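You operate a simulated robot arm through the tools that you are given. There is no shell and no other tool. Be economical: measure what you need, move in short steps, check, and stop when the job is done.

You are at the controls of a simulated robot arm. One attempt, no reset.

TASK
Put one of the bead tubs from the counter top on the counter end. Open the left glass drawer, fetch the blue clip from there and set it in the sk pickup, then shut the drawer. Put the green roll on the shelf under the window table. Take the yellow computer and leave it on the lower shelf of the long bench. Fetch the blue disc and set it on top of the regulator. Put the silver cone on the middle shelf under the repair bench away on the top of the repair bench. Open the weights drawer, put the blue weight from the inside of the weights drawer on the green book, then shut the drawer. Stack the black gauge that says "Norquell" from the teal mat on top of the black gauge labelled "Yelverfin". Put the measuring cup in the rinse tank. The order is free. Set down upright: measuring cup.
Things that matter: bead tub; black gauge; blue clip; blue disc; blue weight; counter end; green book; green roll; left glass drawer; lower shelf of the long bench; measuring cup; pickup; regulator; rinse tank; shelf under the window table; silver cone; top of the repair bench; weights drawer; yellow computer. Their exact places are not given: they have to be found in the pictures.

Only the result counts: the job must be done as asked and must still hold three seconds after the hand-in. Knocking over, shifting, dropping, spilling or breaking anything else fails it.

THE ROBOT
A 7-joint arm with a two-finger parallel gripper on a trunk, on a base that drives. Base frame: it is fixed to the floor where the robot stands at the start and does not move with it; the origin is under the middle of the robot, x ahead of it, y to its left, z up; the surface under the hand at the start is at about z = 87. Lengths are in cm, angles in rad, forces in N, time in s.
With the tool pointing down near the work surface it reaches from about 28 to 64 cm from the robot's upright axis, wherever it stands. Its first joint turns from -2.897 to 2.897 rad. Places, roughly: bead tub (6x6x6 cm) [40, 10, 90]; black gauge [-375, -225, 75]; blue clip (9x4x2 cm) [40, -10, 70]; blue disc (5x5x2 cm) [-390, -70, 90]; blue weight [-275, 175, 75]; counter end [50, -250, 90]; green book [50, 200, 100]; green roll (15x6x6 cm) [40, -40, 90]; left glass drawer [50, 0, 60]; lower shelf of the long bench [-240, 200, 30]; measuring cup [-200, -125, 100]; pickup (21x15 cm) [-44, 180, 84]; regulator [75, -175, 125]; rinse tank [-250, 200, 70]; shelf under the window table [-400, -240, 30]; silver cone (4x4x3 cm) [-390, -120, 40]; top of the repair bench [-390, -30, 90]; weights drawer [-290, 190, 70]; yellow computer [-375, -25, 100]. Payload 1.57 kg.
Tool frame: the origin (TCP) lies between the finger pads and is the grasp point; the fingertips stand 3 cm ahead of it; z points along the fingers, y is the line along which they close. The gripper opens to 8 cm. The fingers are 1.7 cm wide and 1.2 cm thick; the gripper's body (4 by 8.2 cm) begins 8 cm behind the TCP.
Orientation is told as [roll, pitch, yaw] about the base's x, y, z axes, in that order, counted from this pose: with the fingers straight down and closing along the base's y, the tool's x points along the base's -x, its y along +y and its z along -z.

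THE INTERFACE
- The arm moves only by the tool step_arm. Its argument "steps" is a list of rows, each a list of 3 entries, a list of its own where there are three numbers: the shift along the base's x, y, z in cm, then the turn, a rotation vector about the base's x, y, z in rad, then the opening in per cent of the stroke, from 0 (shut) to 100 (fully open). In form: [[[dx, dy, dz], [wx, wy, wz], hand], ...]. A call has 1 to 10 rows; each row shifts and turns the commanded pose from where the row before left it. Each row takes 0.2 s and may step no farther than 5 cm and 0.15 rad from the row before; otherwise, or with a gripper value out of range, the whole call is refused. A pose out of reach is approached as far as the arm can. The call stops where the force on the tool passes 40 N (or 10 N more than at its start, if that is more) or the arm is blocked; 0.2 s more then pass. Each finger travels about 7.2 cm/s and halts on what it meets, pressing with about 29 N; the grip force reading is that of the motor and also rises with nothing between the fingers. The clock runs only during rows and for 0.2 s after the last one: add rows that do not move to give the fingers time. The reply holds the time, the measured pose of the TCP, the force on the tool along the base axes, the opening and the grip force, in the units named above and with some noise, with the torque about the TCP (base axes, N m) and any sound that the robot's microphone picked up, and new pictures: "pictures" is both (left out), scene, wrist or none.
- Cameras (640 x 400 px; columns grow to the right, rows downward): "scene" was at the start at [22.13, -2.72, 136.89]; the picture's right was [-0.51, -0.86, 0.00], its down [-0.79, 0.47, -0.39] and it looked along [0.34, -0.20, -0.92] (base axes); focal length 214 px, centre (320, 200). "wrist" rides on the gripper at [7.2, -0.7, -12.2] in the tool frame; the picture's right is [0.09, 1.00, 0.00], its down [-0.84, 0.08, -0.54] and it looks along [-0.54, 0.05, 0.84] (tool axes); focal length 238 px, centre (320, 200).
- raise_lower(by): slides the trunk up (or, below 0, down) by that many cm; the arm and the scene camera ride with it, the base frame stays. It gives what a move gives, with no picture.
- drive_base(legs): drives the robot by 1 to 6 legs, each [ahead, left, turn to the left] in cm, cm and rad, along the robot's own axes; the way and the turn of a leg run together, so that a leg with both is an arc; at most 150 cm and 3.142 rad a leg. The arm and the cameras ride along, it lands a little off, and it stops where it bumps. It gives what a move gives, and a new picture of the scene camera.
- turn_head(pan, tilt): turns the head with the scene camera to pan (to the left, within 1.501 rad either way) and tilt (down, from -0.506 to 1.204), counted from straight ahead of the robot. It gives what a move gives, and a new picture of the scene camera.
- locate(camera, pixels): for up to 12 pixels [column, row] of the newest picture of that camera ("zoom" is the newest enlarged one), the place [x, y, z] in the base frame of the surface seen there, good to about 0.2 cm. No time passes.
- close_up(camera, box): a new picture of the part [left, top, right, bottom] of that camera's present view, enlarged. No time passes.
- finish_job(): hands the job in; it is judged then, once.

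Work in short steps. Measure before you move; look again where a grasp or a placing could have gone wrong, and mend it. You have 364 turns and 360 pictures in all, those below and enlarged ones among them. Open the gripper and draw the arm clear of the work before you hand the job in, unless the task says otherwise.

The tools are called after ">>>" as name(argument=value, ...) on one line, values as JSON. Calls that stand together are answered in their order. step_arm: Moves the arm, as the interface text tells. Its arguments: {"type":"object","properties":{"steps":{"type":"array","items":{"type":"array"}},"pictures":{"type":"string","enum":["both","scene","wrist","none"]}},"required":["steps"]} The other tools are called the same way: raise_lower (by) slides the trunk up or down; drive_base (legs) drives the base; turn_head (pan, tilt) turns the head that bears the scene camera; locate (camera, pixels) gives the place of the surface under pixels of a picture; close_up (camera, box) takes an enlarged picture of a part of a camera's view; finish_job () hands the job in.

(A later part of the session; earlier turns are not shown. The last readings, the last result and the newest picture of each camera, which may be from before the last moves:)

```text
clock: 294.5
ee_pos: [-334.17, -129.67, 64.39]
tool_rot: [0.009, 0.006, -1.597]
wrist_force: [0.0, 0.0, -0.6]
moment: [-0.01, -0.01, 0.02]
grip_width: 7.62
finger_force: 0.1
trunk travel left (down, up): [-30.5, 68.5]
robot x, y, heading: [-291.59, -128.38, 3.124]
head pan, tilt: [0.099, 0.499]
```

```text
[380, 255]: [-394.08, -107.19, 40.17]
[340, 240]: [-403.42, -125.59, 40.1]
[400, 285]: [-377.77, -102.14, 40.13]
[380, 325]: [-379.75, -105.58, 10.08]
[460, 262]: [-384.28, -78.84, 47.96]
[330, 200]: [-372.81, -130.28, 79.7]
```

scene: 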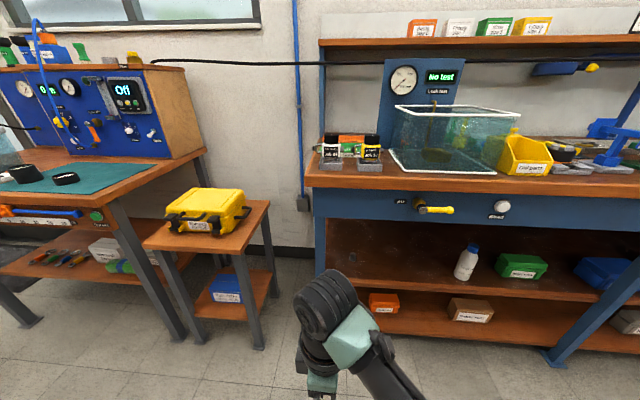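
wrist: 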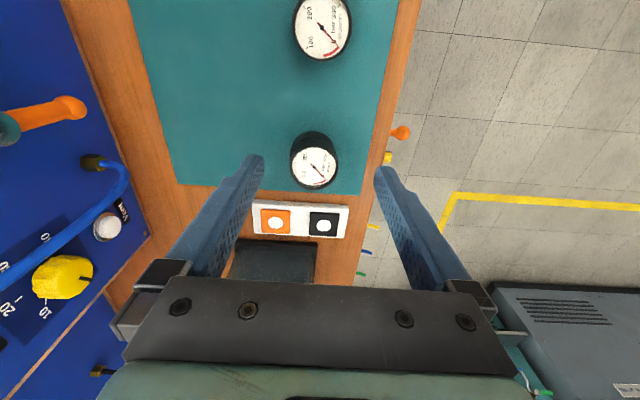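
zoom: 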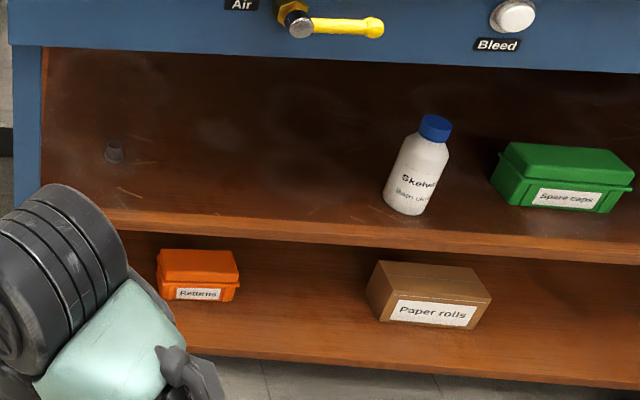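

The cone appears at zoom (113,152). I locate it and the surrounding clearances.

>>> locate(camera="zoom", pixels=[[113, 152], [113, 160], [113, 144], [100, 160], [60, 200], [150, 215], [150, 60], [300, 60], [30, 150], [125, 160]])

>>> close_up(camera="scene", box=[322, 240, 386, 290])

```text
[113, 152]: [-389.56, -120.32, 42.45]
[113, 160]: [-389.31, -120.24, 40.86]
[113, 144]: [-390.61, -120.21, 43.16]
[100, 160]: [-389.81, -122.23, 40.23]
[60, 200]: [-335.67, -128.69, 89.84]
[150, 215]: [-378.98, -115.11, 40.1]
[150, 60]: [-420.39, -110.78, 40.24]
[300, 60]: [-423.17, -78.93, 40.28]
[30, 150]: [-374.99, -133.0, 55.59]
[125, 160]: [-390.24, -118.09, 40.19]
```

```text
8.00 times, centred on (354, 265) of scene
```

zoom: 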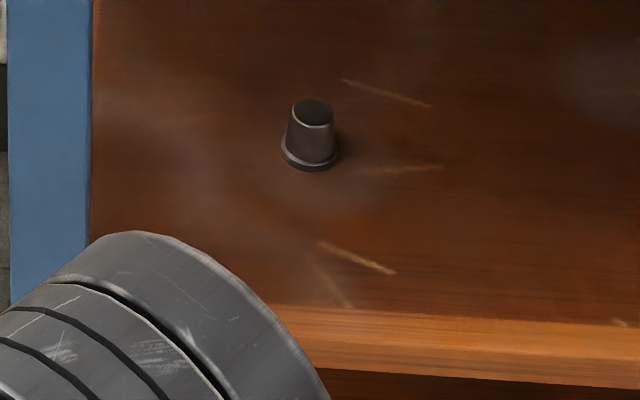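

Cone centre (−391,−120.2), z 40.15–43.3. I need lateral closing with a strong forward tilt, arm to the right of the base. I swing the arm right while turning yaw back by −1.57.

>>> step_arm(steps=[[[-0.5, 2.3, 0], [0, 0, -0.143], 60], [[-0.5, 2.3, 0], [0, 0, -0.143], 60], [[-0.5, 2.3, 0], [0, 0, -0.143], 60], [[-0.5, 2.3, 0], [0, 0, -0.143], 60], [[-0.5, 2.3, 0], [0, 0, -0.143], 60], [[0, 2.3, 0], [0, 0, -0.143], 60], [[0, 2.3, 0], [0, 0, -0.143], 60], [[0, 2.3, 0], [0, 0, -0.143], 60], [[0, 2.3, 0], [0, 0, -0.143], 60], [[0, 2.3, 0], [0, 0, -0.143], 60]], pictures="none")

>>> step_arm(steps=[[[0, 0, 0], [0, 0, -0.12], 60], [[0, 0, 0], [0, 0.13, 0], 60], [[0, 0, 0], [0, 0.13, 0], 60], [[0, 0, 0], [0, 0.13, 0], 60], [[0, 0, 0], [0, 0.13, 0], 60], [[0, 0, 0], [0, 0.13, 0], 60], [[0, 0, 0], [0, 0.13, 0], 60], [[0, 0, 0], [0, 0.13, 0], 60], [[0, 0, 0], [0, 0.14, 0], 60]])

```text
clock: 296.7
ee_pos: [-336.57, -106.75, 64.21]
tool_rot: [0.007, 0.005, -3.028]
wrist_force: [0.1, 0.2, 0.7]
moment: [0.02, 0.03, -0.01]
grip_width: 4.8
finger_force: 0.0
trunk travel left (down, up): [-30.5, 68.5]
robot x, y, heading: [-291.42, -128.37, 3.126]
head pan, tilt: [0.099, 0.499]
```

```text
clock: 298.7
ee_pos: [-336.68, -106.7, 64.37]
tool_rot: [0.011, -1.049, 3.135]
wrist_force: [-0.6, 0.5, -0.3]
moment: [-0.01, -0.01, -0.03]
grip_width: 4.79
finger_force: 0.0
trunk travel left (down, up): [-30.5, 68.5]
robot x, y, heading: [-291.85, -128.29, 3.126]
head pan, tilt: [0.099, 0.499]
```

scene: 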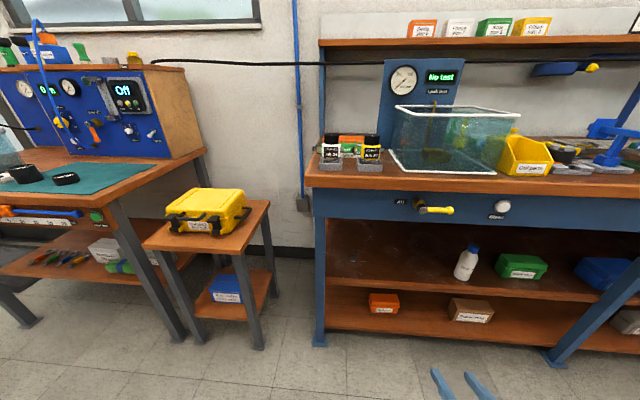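
wrist: 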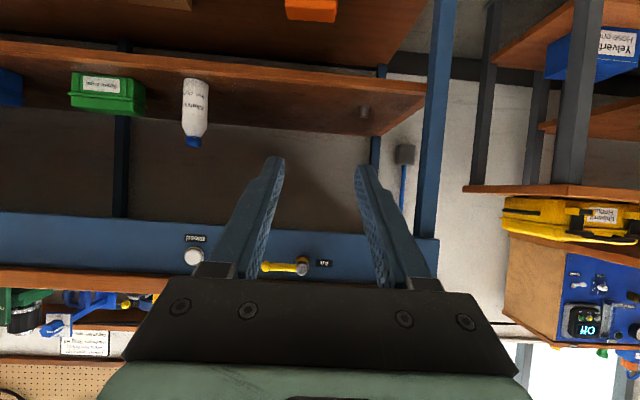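

The tilt worked. I locate the apron bottom, valve lever and cone in the wrist view.

>>> locate(camera="wrist", pixels=[[330, 214], [330, 240], [280, 267], [300, 262], [365, 112], [365, 105], [300, 95], [435, 150]])

```text
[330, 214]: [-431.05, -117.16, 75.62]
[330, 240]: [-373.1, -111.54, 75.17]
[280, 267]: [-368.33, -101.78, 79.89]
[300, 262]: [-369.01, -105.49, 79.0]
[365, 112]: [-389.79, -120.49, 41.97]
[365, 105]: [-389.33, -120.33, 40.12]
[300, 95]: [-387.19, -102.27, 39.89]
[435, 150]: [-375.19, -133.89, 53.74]
```

Clearance is ample (apron above z 70). I open to 6.5 cm, shift left 13.5, lower 21.8 and approach.

>>> drive_base(legs=[[0, 13.3, 0.012]])

>>> raise_lower(by=-21)

>>> drive_base(legs=[[32, 0, 0]])

>>> step_arm(steps=[[[0, 0, 0], [0, 0, 0], 80], [[0, 0, 0], [0, 0, 0], 80]], pictures="wrist")

```text
clock: 300.0
ee_pos: [-336.95, -120.73, 64.44]
tool_rot: [0.015, -1.046, -3.139]
wrist_force: [-0.5, -0.7, 0.3]
moment: [0.04, -0.01, -0.06]
grip_width: 4.79
finger_force: 0.1
trunk travel left (down, up): [-30.5, 68.5]
robot x, y, heading: [-291.8, -141.82, 3.139]
head pan, tilt: [0.099, 0.499]
```

scene: 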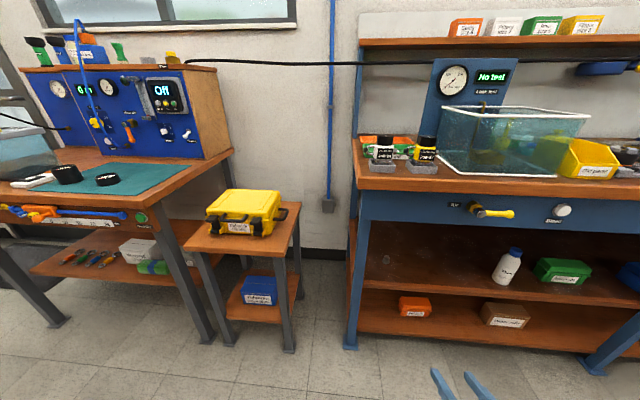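

```text
clock: 302.2
ee_pos: [-336.79, -120.78, 43.27]
tool_rot: [0.016, -1.046, -3.139]
wrist_force: [-0.3, -0.9, 0.4]
moment: [-0.01, 0.01, -0.01]
grip_width: 4.84
finger_force: 0.1
trunk travel left (down, up): [-9.5, 89.5]
robot x, y, heading: [-291.86, -142.31, 3.136]
head pan, tilt: [0.099, 0.499]
```

```text
clock: 304.4
ee_pos: [-369.67, -120.76, 43.41]
tool_rot: [0.016, -1.046, -3.137]
wrist_force: [0.2, 0.5, 0.1]
moment: [-0.03, -0.02, -0.03]
grip_width: 4.81
finger_force: 0.0
trunk travel left (down, up): [-9.5, 89.5]
robot x, y, heading: [-324.46, -141.47, 3.135]
head pan, tilt: [0.099, 0.499]
```

scene: 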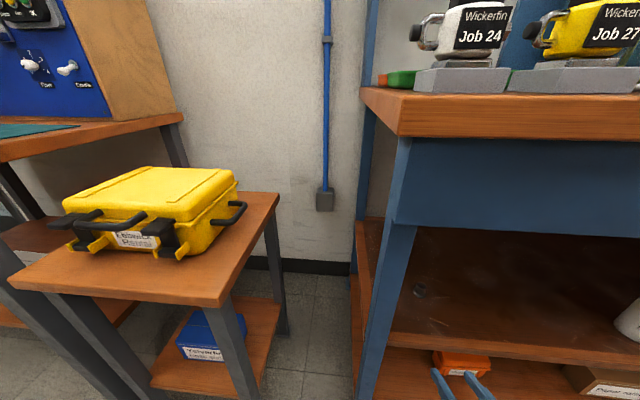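

```text
clock: 305.0
ee_pos: [-369.67, -121.0, 43.33]
tool_rot: [0.017, -1.046, -3.138]
wrist_force: [0.5, 0.0, 0.0]
moment: [0.01, -0.01, 0.02]
grip_width: 6.39
finger_force: 0.1
trunk travel left (down, up): [-9.5, 89.5]
robot x, y, heading: [-324.17, -142.13, 3.139]
head pan, tilt: [0.099, 0.499]
```

wrist: 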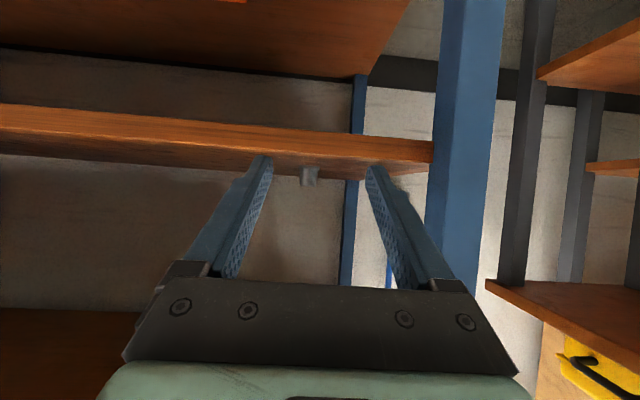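

The cone is visible at (308,177). I locate it relative to the fingers.

>>> locate(camera="wrist", pixels=[[308, 172], [308, 182], [302, 178], [315, 178], [270, 150], [440, 150]])

```text
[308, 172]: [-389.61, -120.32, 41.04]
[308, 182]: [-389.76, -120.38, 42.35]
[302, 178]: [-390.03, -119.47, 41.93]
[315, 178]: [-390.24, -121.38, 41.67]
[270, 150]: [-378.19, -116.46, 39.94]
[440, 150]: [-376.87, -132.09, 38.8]
```

Cone centre ≈ (−391.2,−120.4). I correct y +0.55, drive 9 cm and then use the arm for the last stretch.

>>> drive_base(legs=[[9, 0, 0]])

>>> step_arm(steps=[[[-1.5, 0.5, 0], [0, 0, 0], 80], [[-2, 0, 0], [0, 0, 0], 80], [[-2, 0, 0], [0, 0, 0], 80], [[0, 0, 0], [0, 0, 0], 80]], pictures="wrist")

```text
clock: 306.1
ee_pos: [-378.66, -120.83, 43.44]
tool_rot: [0.015, -1.047, -3.134]
wrist_force: [0.0, 0.2, -0.1]
moment: [0.01, 0.01, 0.0]
grip_width: 6.4
finger_force: 0.1
trunk travel left (down, up): [-9.5, 89.5]
robot x, y, heading: [-333.49, -142.35, 3.137]
head pan, tilt: [0.099, 0.499]
```

scene: 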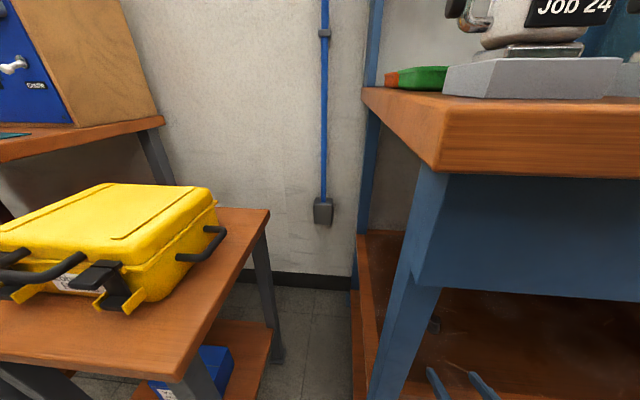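

```text
clock: 307.1
ee_pos: [-384.17, -120.45, 43.26]
tool_rot: [0.016, -1.046, -3.137]
wrist_force: [0.4, -0.2, -0.8]
moment: [-0.01, -0.02, -0.04]
grip_width: 6.42
finger_force: 0.1
trunk travel left (down, up): [-9.5, 89.5]
robot x, y, heading: [-333.44, -141.73, 3.142]
head pan, tilt: [0.099, 0.499]
```

wrist: 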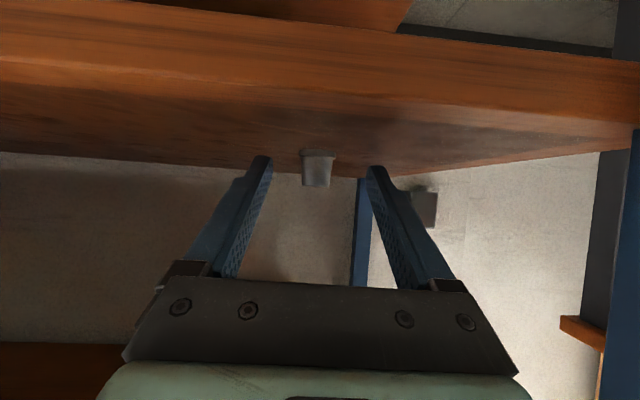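

Centred. Forward 5.8 cm with 0.6 cm lowering, then close.

>>> step_arm(steps=[[[-2, 0, -0.2], [0, 0, 0], 80], [[-2, 0, -0.2], [0, 0, 0], 80], [[-1.8, 0, -0.2], [0, 0, 0], 80], [[0, 0, 0], [0, 0, 0], 80], [[0, 0, 0], [0, 0, 0], 10], [[0, 0, 0], [0, 0, 0], 10], [[0, 0, 0], [0, 0, 0], 10], [[0, 0, 0], [0, 0, 0], 10]], pictures="wrist")

```text
clock: 308.9
ee_pos: [-390.05, -120.29, 42.8]
tool_rot: [0.015, -1.045, -3.134]
wrist_force: [-0.1, 0.1, 0.5]
moment: [0.03, 0.01, 0.01]
grip_width: 2.78
finger_force: 29.0
trunk travel left (down, up): [-9.5, 89.5]
robot x, y, heading: [-333.72, -142.24, 3.141]
head pan, tilt: [0.099, 0.499]
```

wrist: 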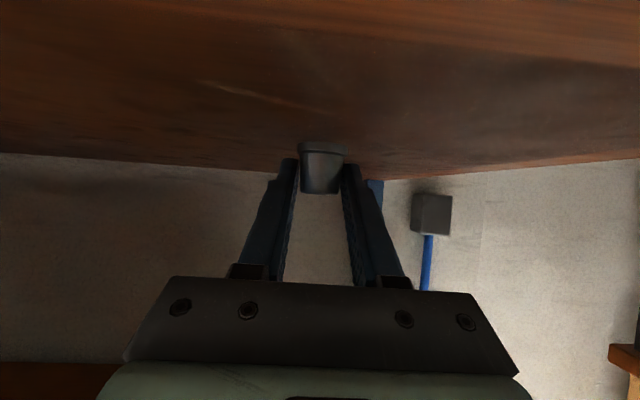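

Gripped (2.78 cm). I lift 3 cm and back the base out.

>>> step_arm(steps=[[[0, 0, 1.5], [0, 0, 0], 10], [[0, 0, 2], [0, 0, 0], 10], [[0, 0, 0], [0, 0, 0], 10]], pictures="wrist")

>>> drive_base(legs=[[-42, 0, 0]])

>>> raise_lower(by=40)

>>> raise_lower(by=25)

>>> turn_head(pan=-0.3, tilt=0.7)

```text
clock: 309.7
ee_pos: [-389.87, -120.47, 46.36]
tool_rot: [0.015, -1.044, -3.135]
wrist_force: [0.7, 0.4, -0.5]
moment: [-0.02, 0.01, -0.01]
grip_width: 2.79
finger_force: 28.9
trunk travel left (down, up): [-9.5, 89.5]
robot x, y, heading: [-333.35, -141.99, 3.136]
head pan, tilt: [0.099, 0.499]
```

wrist: 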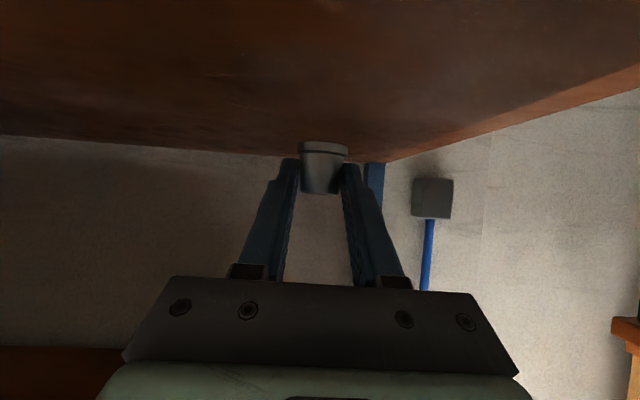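

```text
clock: 312.4
ee_pos: [-347.12, -120.72, 46.24]
tool_rot: [0.015, -1.046, -3.129]
wrist_force: [-0.7, 1.0, -0.5]
moment: [0.03, 0.0, -0.04]
grip_width: 2.78
finger_force: 29.4
trunk travel left (down, up): [-9.5, 89.5]
robot x, y, heading: [-290.58, -141.8, -3.137]
head pan, tilt: [0.099, 0.499]
```

scene: 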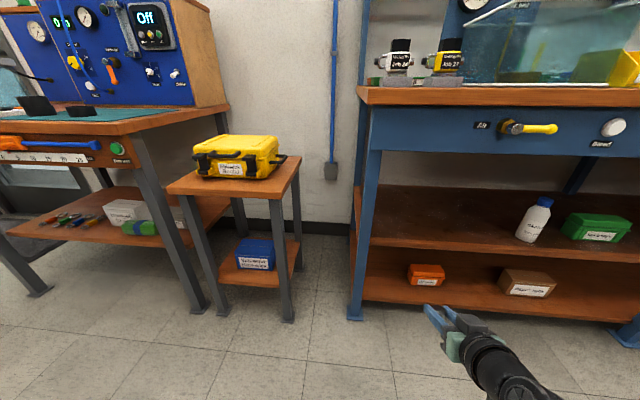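

```text
clock: 316.2
ee_pos: [-347.14, -120.67, 86.27]
tool_rot: [0.015, -1.045, -3.13]
wrist_force: [0.4, 0.2, -0.1]
moment: [-0.02, 0.0, 0.03]
grip_width: 2.77
finger_force: 28.7
trunk travel left (down, up): [-49.5, 49.5]
robot x, y, heading: [-290.65, -142.01, -3.136]
head pan, tilt: [0.099, 0.499]
```

```text
clock: 318.8
ee_pos: [-347.29, -120.58, 111.21]
tool_rot: [0.014, -1.046, -3.129]
wrist_force: [0.2, 0.2, -0.9]
moment: [0.02, -0.03, -0.04]
grip_width: 2.77
finger_force: 28.5
trunk travel left (down, up): [-74.5, 24.5]
robot x, y, heading: [-290.58, -141.99, -3.134]
head pan, tilt: [0.099, 0.499]
```

```text
clock: 319.6
ee_pos: [-347.19, -120.56, 111.24]
tool_rot: [0.017, -1.044, -3.128]
wrist_force: [-0.1, -0.1, 0.1]
moment: [0.01, 0.02, 0.03]
grip_width: 2.78
finger_force: 28.5
trunk travel left (down, up): [-74.5, 24.5]
robot x, y, heading: [-290.45, -142.26, -3.133]
head pan, tilt: [-0.3, 0.7]
```

scene: 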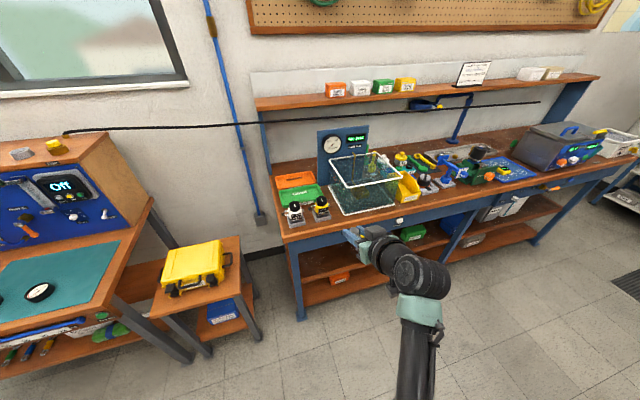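

Cone held. I drive right along the bench to see free space on its top near (−390,−30).

>>> drive_base(legs=[[0, -70, -0.008]])

>>> turn_head(pan=0.0, tilt=0.7)

>>> close_up(camera="scene", box=[80, 100, 560, 300])

```text
clock: 323.5
ee_pos: [-346.39, -48.24, 111.25]
tool_rot: [0.015, -1.047, 3.135]
wrist_force: [0.2, -0.2, -0.3]
moment: [0.03, 0.0, 0.02]
grip_width: 2.78
finger_force: 29.7
trunk travel left (down, up): [-74.5, 24.5]
robot x, y, heading: [-290.31, -70.75, 3.124]
head pan, tilt: [-0.3, 0.7]
```

scene: 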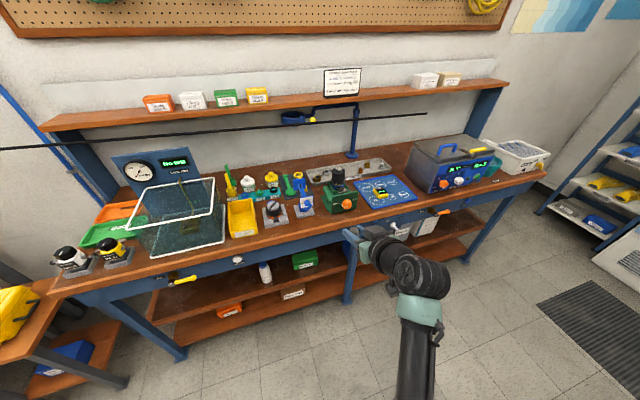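

```text
clock: 324.3
ee_pos: [-346.37, -48.33, 111.3]
tool_rot: [0.016, -1.045, 3.134]
wrist_force: [-1.0, 0.3, -0.9]
moment: [0.03, -0.01, 0.04]
grip_width: 2.78
finger_force: 29.2
trunk travel left (down, up): [-74.5, 24.5]
robot x, y, heading: [-290.1, -71.06, 3.132]
head pan, tilt: [0.0, 0.7]
```

scene: 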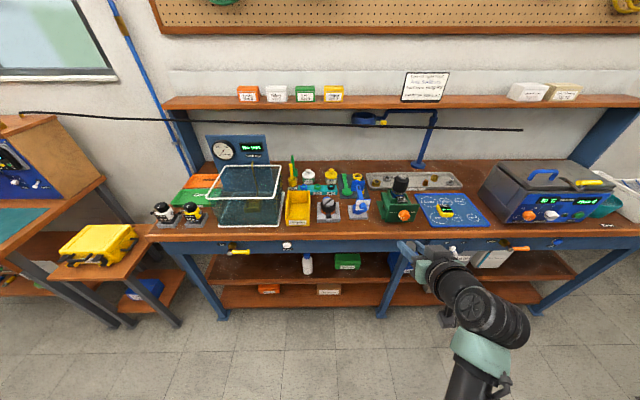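

```text
1.33 times, centred on (320, 200) of scene
```

zoom: 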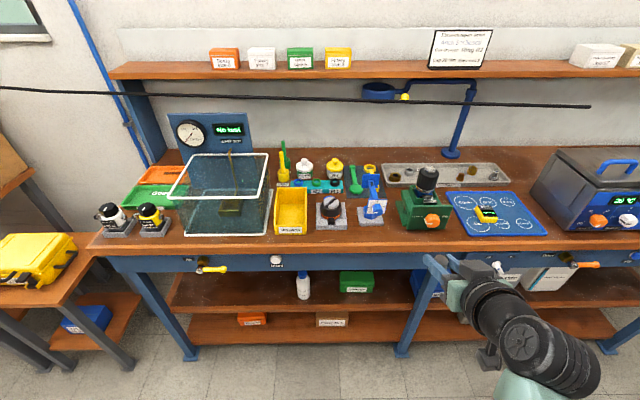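

I zoom on the middle of the bench to see free space and the blue disc.

>>> close_up(camera="scene", box=[280, 160, 400, 235])

>>> close_up(camera="scene", box=[370, 160, 500, 240])

>>> locate(camera="scene", pixels=[[370, 226], [345, 228], [410, 229], [374, 200], [445, 209], [335, 205], [358, 210], [325, 210], [340, 186], [480, 205]])

```text
5.33 times, centred on (340, 198) of scene
```

zoom: 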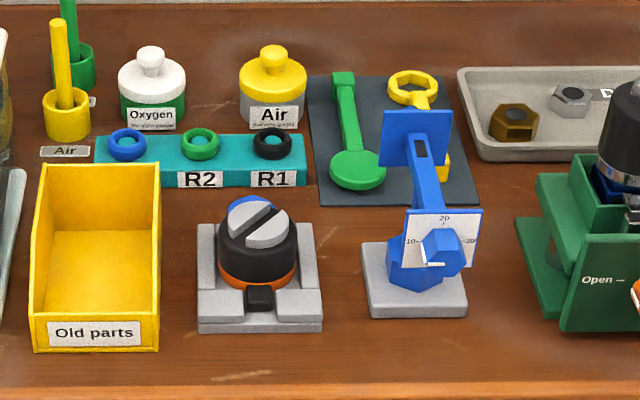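

```text
4.92 times, centred on (435, 200) of scene
```

zoom: 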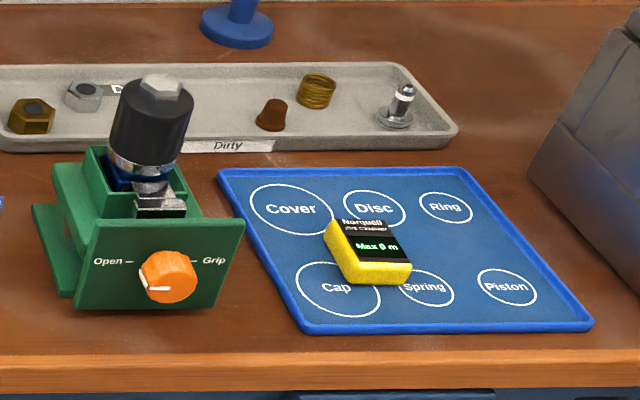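

```text
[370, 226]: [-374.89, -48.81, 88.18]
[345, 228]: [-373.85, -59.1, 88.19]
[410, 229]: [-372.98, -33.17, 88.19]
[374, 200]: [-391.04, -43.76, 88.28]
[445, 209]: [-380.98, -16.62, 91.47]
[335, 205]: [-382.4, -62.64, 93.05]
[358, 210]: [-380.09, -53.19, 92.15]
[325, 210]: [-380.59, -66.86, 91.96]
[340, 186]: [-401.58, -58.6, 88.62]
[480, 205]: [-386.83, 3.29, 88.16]
```

The yellow computer (Norquell) sits on the blue mat at (445,209). For the cone, the free area between the "Dirty" tray, mat and steel box (about (475,189)) looks good; I measure it.

>>> locate(camera="scene", pixels=[[473, 189], [463, 185], [483, 190], [462, 195], [478, 198], [465, 178], [492, 175], [484, 215], [475, 180], [495, 200]])

```text
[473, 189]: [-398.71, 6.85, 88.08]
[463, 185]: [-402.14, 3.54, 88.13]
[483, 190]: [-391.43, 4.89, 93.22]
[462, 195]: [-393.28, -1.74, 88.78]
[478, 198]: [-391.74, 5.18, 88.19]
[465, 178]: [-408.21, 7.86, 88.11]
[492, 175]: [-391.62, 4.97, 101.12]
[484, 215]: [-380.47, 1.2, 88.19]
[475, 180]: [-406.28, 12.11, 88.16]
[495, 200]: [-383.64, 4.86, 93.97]
```

I move right for a straighter look at that area.

>>> drive_base(legs=[[0, -55, 0.01]])

>>> turn_head(pan=-0.2, tilt=0.75)

>>> close_up(camera="scene", box=[200, 130, 500, 300])

```text
clock: 327.5
ee_pos: [-345.72, 6.6, 111.23]
tool_rot: [0.015, -1.046, 3.137]
wrist_force: [0.3, 0.7, -0.7]
moment: [0.01, 0.01, -0.02]
grip_width: 2.77
finger_force: 29.0
trunk travel left (down, up): [-74.5, 24.5]
robot x, y, heading: [-289.26, -16.04, 3.126]
head pan, tilt: [0.0, 0.7]
```

scene: 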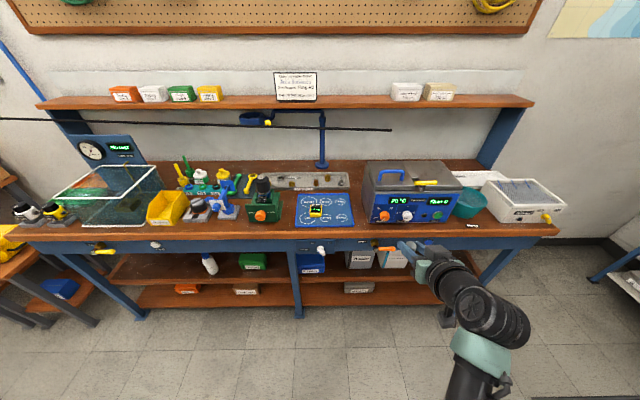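

```text
clock: 328.2
ee_pos: [-345.71, 6.45, 111.33]
tool_rot: [0.014, -1.047, 3.137]
wrist_force: [1.4, -0.8, -1.0]
moment: [0.02, 0.0, 0.02]
grip_width: 2.75
finger_force: 29.2
trunk travel left (down, up): [-74.5, 24.5]
robot x, y, heading: [-289.63, -16.13, 3.127]
head pan, tilt: [-0.201, 0.75]
```

scene: 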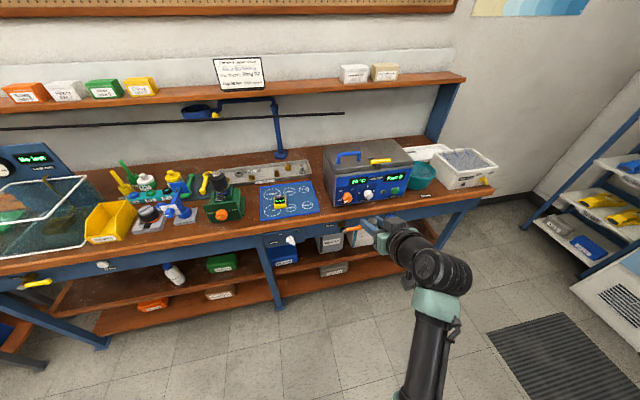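

```text
2.13 times, centred on (350, 215) of scene
```

zoom: 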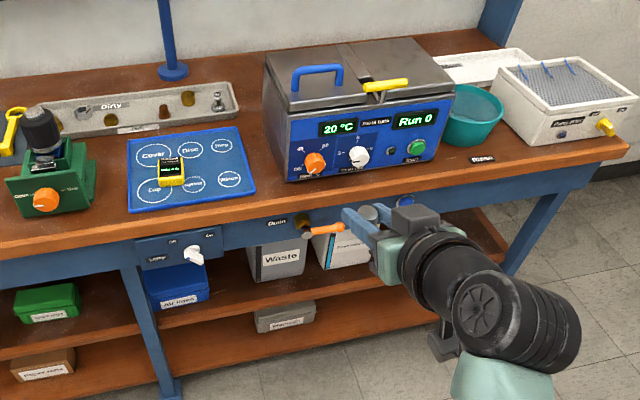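

The strip in front of the steel box (zoom (300,200)) is free too; I measure it.

>>> locate(camera="zoom", pixels=[[270, 195], [300, 200], [270, 215], [258, 185], [290, 182], [340, 178], [340, 205], [265, 170], [250, 100], [262, 130], [232, 110], [315, 165]])

```text
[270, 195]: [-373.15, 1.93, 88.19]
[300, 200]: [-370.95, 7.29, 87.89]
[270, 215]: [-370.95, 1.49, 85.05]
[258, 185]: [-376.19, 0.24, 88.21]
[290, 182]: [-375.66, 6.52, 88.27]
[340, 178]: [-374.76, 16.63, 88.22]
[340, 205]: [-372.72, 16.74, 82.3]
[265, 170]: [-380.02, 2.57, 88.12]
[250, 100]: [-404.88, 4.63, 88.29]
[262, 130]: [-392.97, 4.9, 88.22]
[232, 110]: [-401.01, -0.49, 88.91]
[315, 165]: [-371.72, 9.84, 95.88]
```

A better spot is the front area between the blue tool plate and the green vice, about (−376,−46.5), depth 7 cm. I drive back left and approach it.

>>> drive_base(legs=[[0, 53, 0.014], [17, 0, 0]])

>>> turn_head(pan=-0.5, tilt=0.9)

>>> close_up(camera="scene", box=[240, 100, 480, 250])

```text
clock: 332.4
ee_pos: [-363.41, -47.5, 111.24]
tool_rot: [0.013, -1.045, -3.136]
wrist_force: [0.6, 0.1, -1.0]
moment: [0.0, -0.02, -0.01]
grip_width: 2.71
finger_force: 28.8
trunk travel left (down, up): [-74.5, 24.5]
robot x, y, heading: [-306.95, -69.33, 3.138]
head pan, tilt: [-0.201, 0.75]
```

scene: 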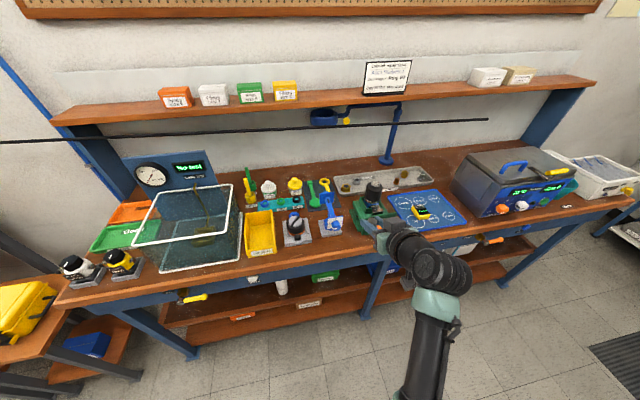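

```text
clock: 333.2
ee_pos: [-363.37, -47.49, 111.34]
tool_rot: [0.015, -1.045, -3.136]
wrist_force: [-1.0, 0.8, -0.4]
moment: [0.01, 0.02, -0.01]
grip_width: 2.76
finger_force: 28.3
trunk travel left (down, up): [-74.5, 24.5]
robot x, y, heading: [-307.09, -69.32, 3.138]
head pan, tilt: [-0.499, 0.901]
```

scene: 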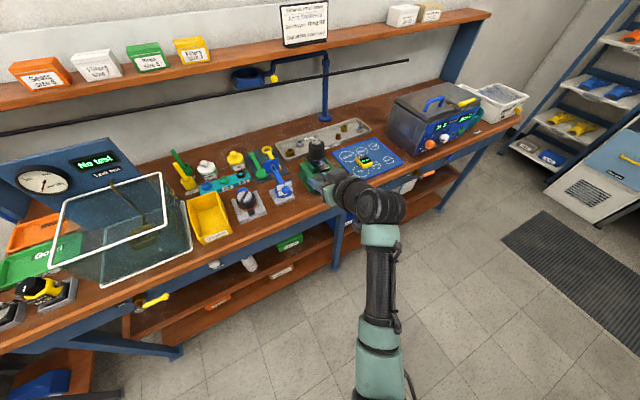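

```text
2.67 times, centred on (360, 175) of scene
```

zoom: 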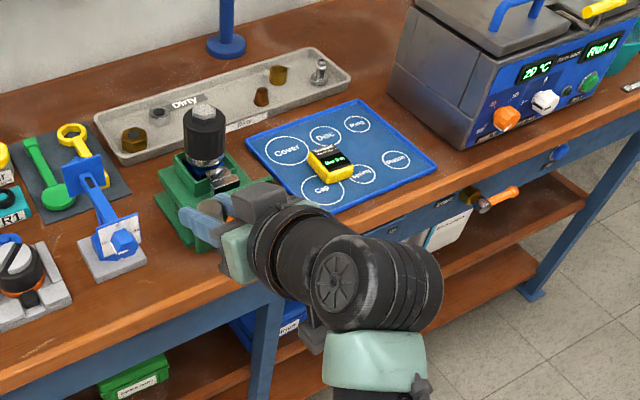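

I locate the exact free patch and its neighbours.

>>> locate(camera="zoom", pixels=[[165, 272], [180, 275], [146, 262], [120, 280], [160, 225], [172, 250], [150, 300], [190, 255], [185, 250]])

```text
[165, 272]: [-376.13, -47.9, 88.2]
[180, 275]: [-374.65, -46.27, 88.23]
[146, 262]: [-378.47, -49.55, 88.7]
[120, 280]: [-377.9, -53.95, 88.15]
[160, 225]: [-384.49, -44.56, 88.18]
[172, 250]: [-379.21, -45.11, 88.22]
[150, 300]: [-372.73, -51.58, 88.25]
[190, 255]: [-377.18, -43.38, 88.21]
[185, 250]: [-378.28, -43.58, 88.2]
```

Target cone centre (−376.3,−46.3). I lower the trunk 14 cm, advance, then lower with the arm.

>>> raise_lower(by=-14)

>>> step_arm(steps=[[[-4, 0.4, 0], [0, 0, 0], 10], [[-4, 0.5, 0], [0, 0, 0], 10], [[-3.7, 0.4, 0], [0, 0, 0], 10], [[0, 0, -3], [0, 0, 0], 10], [[0, 0, -1.5], [0, 0, 0], 10], [[0, 0, 0], [0, 0, 0], 10]])

>>> close_up(camera="scene", box=[250, 130, 410, 250])

```text
clock: 334.9
ee_pos: [-363.45, -47.51, 97.31]
tool_rot: [0.015, -1.044, -3.135]
wrist_force: [-0.2, 0.4, -1.3]
moment: [-0.02, -0.01, 0.02]
grip_width: 2.75
finger_force: 29.5
trunk travel left (down, up): [-60.5, 38.5]
robot x, y, heading: [-307.11, -69.46, 3.142]
head pan, tilt: [-0.499, 0.901]
```

```text
clock: 336.3
ee_pos: [-375.01, -46.32, 92.91]
tool_rot: [0.013, -1.045, -3.134]
wrist_force: [1.3, -1.5, -1.0]
moment: [0.0, 0.02, 0.01]
grip_width: 2.73
finger_force: 28.8
trunk travel left (down, up): [-60.5, 38.5]
robot x, y, heading: [-306.81, -69.17, 3.137]
head pan, tilt: [-0.499, 0.901]
```

scene: 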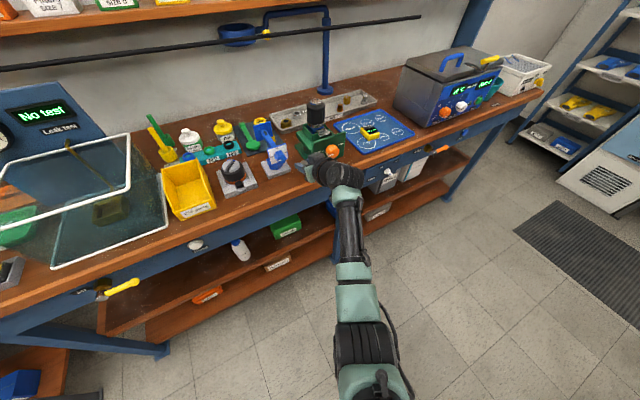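
wrist: 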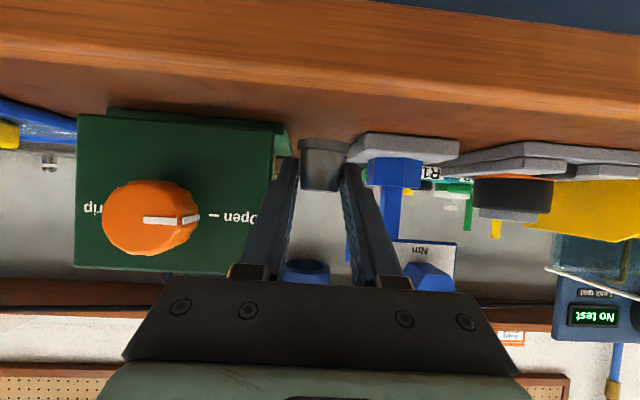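

```text
3.33 times, centred on (330, 190) of scene
```

zoom: 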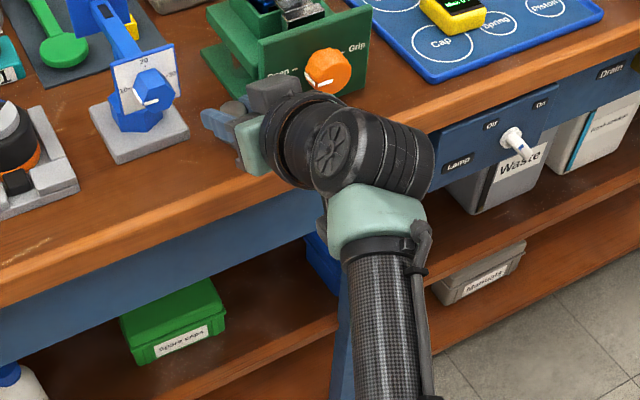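

Cone is above the patch; the vice is close on one side. I shift slightly (−0.5 y, +0.5 x), lower, and open only a little.

>>> step_arm(steps=[[[0.5, -0.5, 0], [0, 0, 0], 10], [[0, 0, -1.2], [0, 0, 0], 10], [[0, 0, -0.6], [0, 0, 0], 10], [[0, 0, 0], [0, 0, 0], 10], [[0, 0, 0], [0, 0, 0], 46], [[0, 0, 0], [0, 0, 0], 46], [[0, 0, 0], [0, 0, 0], 46]], pictures="wrist")

```text
clock: 337.9
ee_pos: [-374.35, -46.77, 91.02]
tool_rot: [0.015, -1.045, -3.137]
wrist_force: [-0.1, 0.4, 0.6]
moment: [0.0, 0.03, -0.01]
grip_width: 3.69
finger_force: 0.0
trunk travel left (down, up): [-60.5, 38.5]
robot x, y, heading: [-307.09, -69.16, 3.142]
head pan, tilt: [-0.499, 0.901]
```

wrist: 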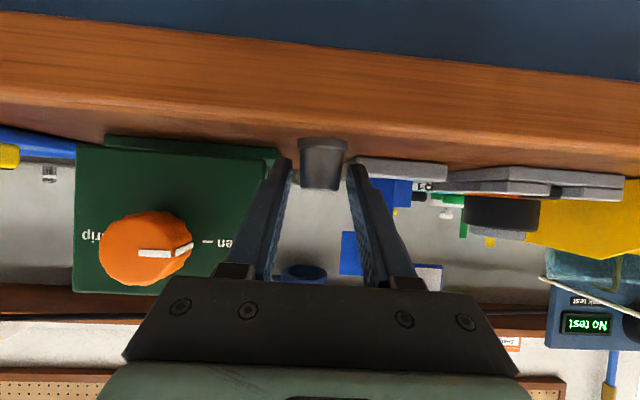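

The cone stands on the bench. I withdraw along the tool axis.

>>> step_arm(steps=[[[1.3, 0, 0.8], [0, 0, 0], 46], [[2, 0, 1.2], [0, 0, 0], 46], [[3, 0, 2], [0, 0, 0], 60], [[3, 0, 3], [0, 0, 0], 100]], pictures="wrist")

>>> close_up(camera="scene", box=[210, 120, 370, 230])

```text
clock: 338.9
ee_pos: [-365.15, -46.85, 98.03]
tool_rot: [0.014, -1.046, -3.136]
wrist_force: [0.4, 0.1, -0.5]
moment: [-0.02, -0.02, 0.02]
grip_width: 8.01
finger_force: 0.0
trunk travel left (down, up): [-60.5, 38.5]
robot x, y, heading: [-307.09, -69.2, 3.138]
head pan, tilt: [-0.499, 0.901]
```

wrist: 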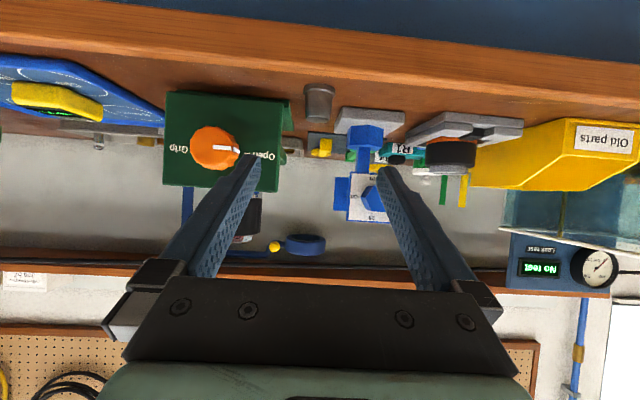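

```text
3.64 times, centred on (290, 175) of scene
```

zoom: 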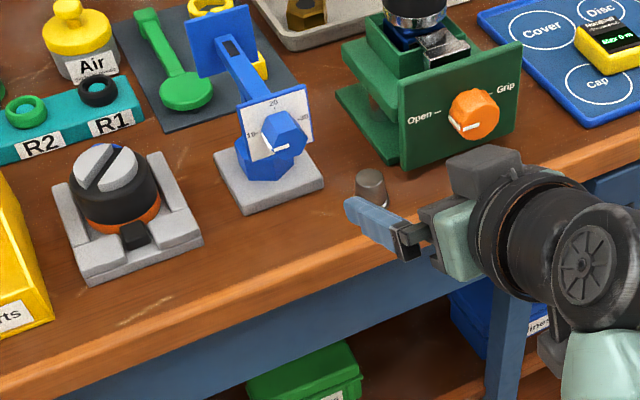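

The cone stands well. Now I zoom on the fixture with the blue piece and the yellow bin to find the blue disc.

>>> turn_head(pan=0.2, tilt=1.0)

>>> close_up(camera="scene", box=[280, 60, 480, 200])

```text
clock: 339.9
ee_pos: [-365.25, -46.8, 97.94]
tool_rot: [0.015, -1.045, -3.135]
wrist_force: [0.5, 0.5, -0.4]
moment: [-0.01, -0.01, -0.01]
grip_width: 7.99
finger_force: 0.1
trunk travel left (down, up): [-60.5, 38.5]
robot x, y, heading: [-306.74, -69.32, 3.142]
head pan, tilt: [0.201, 1.0]
```

scene: 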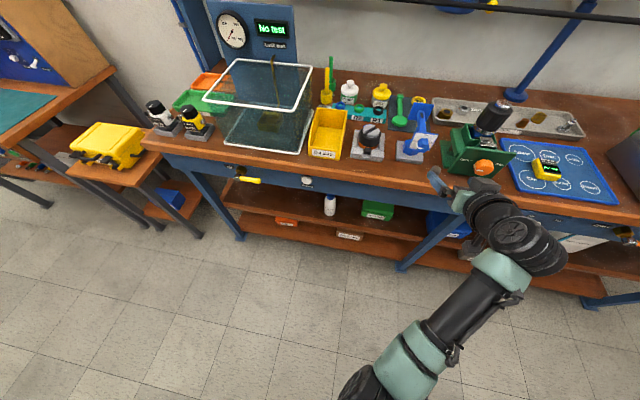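

```text
2.86 times, centred on (380, 130) of scene
```

zoom: 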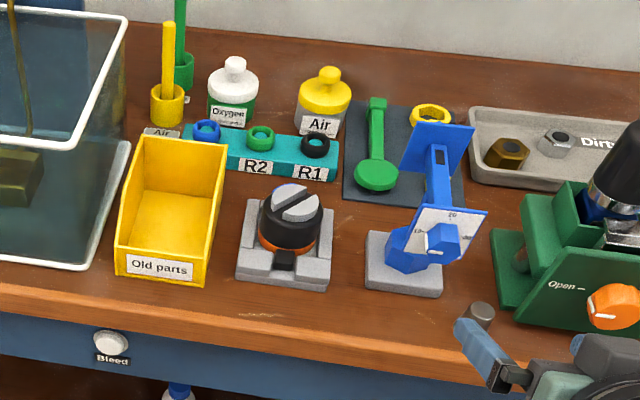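

I zoom more on the fixture at (370,135) and on the vice.

>>> close_up(camera="scene", box=[350, 115, 400, 160])

>>> locate(camera="zoom", pixels=[[240, 135], [270, 100], [220, 170], [240, 95], [250, 220], [300, 160]])

>>> close_up(camera="scene", box=[430, 90, 530, 180])

```text
8.89 times, centred on (375, 138) of scene
```

zoom: 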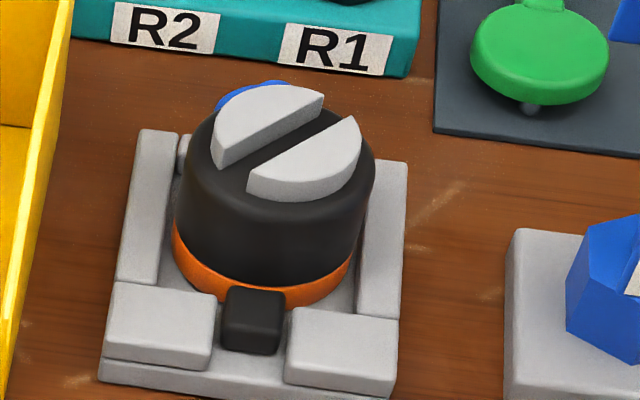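

```text
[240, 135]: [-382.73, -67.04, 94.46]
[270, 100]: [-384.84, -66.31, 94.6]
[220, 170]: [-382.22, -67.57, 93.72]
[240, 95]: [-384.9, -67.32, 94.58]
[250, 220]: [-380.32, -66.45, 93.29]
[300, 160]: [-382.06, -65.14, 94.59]
```

```text
4.44 times, centred on (480, 135) of scene
```

zoom: 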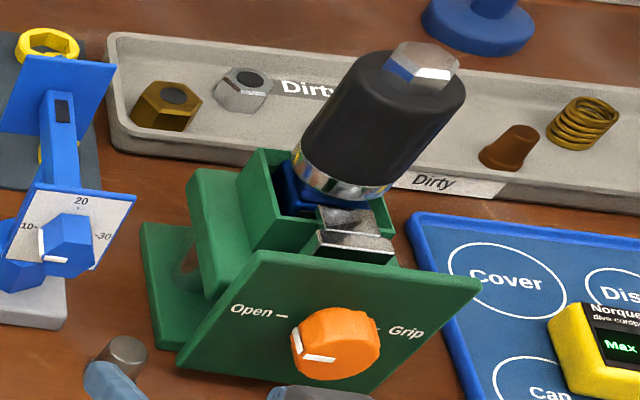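

A blue edge shows behind the fixture at (−387,−67) — possibly the disc lying behind it. I raise the trunk to look from above.

>>> raise_lower(by=36)

>>> turn_head(pan=0.05, tilt=1.1)

>>> close_up(camera="scene", box=[260, 60, 420, 200])

```text
clock: 343.4
ee_pos: [-365.23, -46.9, 133.89]
tool_rot: [0.016, -1.045, -3.136]
wrist_force: [-0.3, -0.4, 0.0]
moment: [-0.01, 0.02, -0.01]
grip_width: 8.02
finger_force: 0.0
trunk travel left (down, up): [-96.5, 2.5]
robot x, y, heading: [-306.92, -69.61, 3.144]
head pan, tilt: [0.201, 1.0]
```

```text
clock: 344.1
ee_pos: [-365.19, -47.02, 133.88]
tool_rot: [0.014, -1.047, -3.137]
wrist_force: [0.3, 0.5, -0.2]
moment: [-0.01, 0.05, 0.03]
grip_width: 8.02
finger_force: 0.1
trunk travel left (down, up): [-96.5, 2.5]
robot x, y, heading: [-306.86, -69.18, 3.145]
head pan, tilt: [0.051, 1.1]
```

scene: 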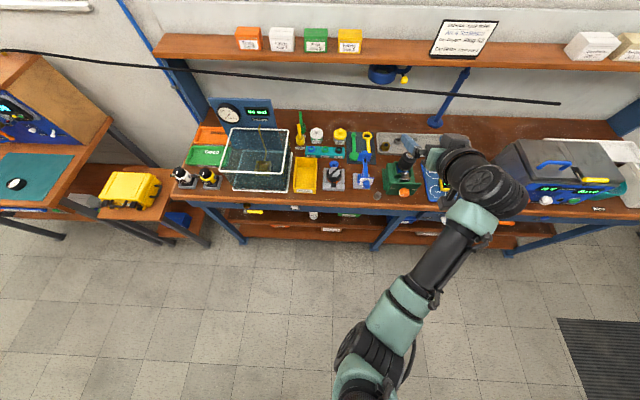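

```text
2.86 times, centred on (340, 130) of scene
```

zoom: 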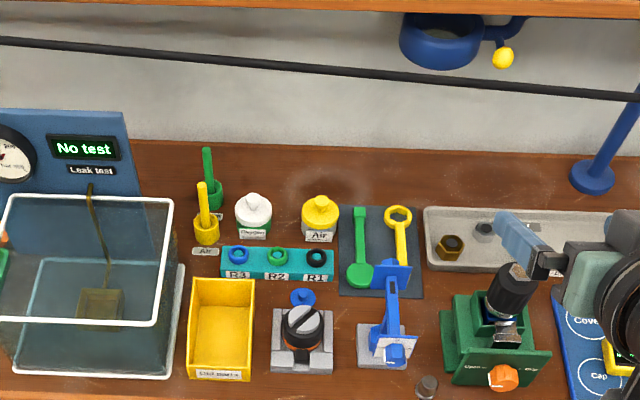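

A blue disc is visible behind the fixture at zoom (303,297). I zoom in and locate it.

>>> close_up(camera="scene", box=[340, 145, 400, 195])

>>> close_up(camera="scene", box=[315, 145, 375, 195])

>>> locate(camera="scene", pixels=[[335, 161], [335, 164], [340, 164], [331, 164], [336, 160], [335, 150], [325, 175], [346, 172]])

```text
8.00 times, centred on (370, 170) of scene
```

zoom: 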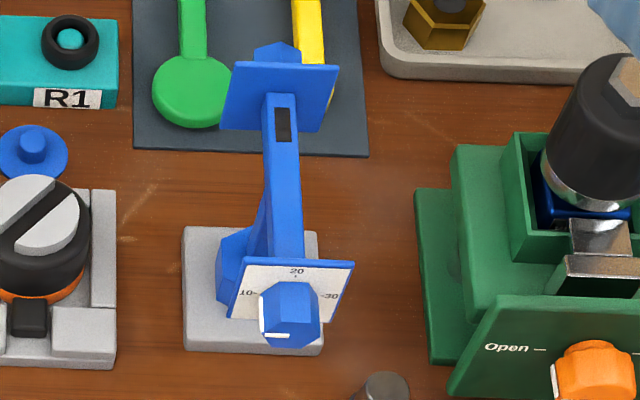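

```text
8.00 times, centred on (345, 170) of scene
```

zoom: 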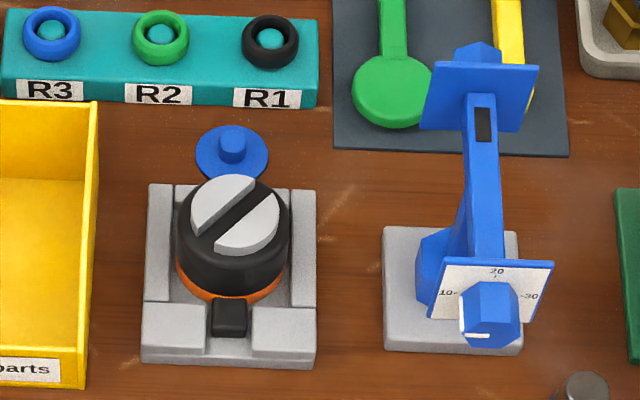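

```text
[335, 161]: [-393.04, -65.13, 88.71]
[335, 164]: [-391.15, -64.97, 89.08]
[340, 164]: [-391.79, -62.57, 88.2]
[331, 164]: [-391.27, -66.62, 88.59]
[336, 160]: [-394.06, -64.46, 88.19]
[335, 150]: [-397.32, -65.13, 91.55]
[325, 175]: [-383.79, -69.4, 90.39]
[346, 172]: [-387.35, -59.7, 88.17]
```

The blue disc (with a central knob) lies behind the fixture, centre ≈ (−391.3,−64.9). I check the shelf/hose clearance above it and the knob height.

>>> locate(camera="scene", pixels=[[300, 78], [400, 88], [340, 60], [388, 72], [336, 162], [344, 163], [338, 167]])

>>> locate(camera="zoom", pixels=[[232, 135], [232, 152], [200, 150], [265, 155], [232, 128], [218, 145], [246, 145], [232, 170]])

```text
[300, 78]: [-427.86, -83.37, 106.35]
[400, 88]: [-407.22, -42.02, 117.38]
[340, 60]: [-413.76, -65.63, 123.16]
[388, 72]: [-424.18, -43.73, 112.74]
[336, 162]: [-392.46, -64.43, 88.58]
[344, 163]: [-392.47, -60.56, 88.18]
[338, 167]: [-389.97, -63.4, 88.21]
```

```text
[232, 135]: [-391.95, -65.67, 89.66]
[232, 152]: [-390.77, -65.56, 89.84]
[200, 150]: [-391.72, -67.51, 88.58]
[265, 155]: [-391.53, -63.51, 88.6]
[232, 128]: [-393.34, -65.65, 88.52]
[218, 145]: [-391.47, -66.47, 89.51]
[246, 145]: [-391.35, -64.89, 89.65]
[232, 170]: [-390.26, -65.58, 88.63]
```

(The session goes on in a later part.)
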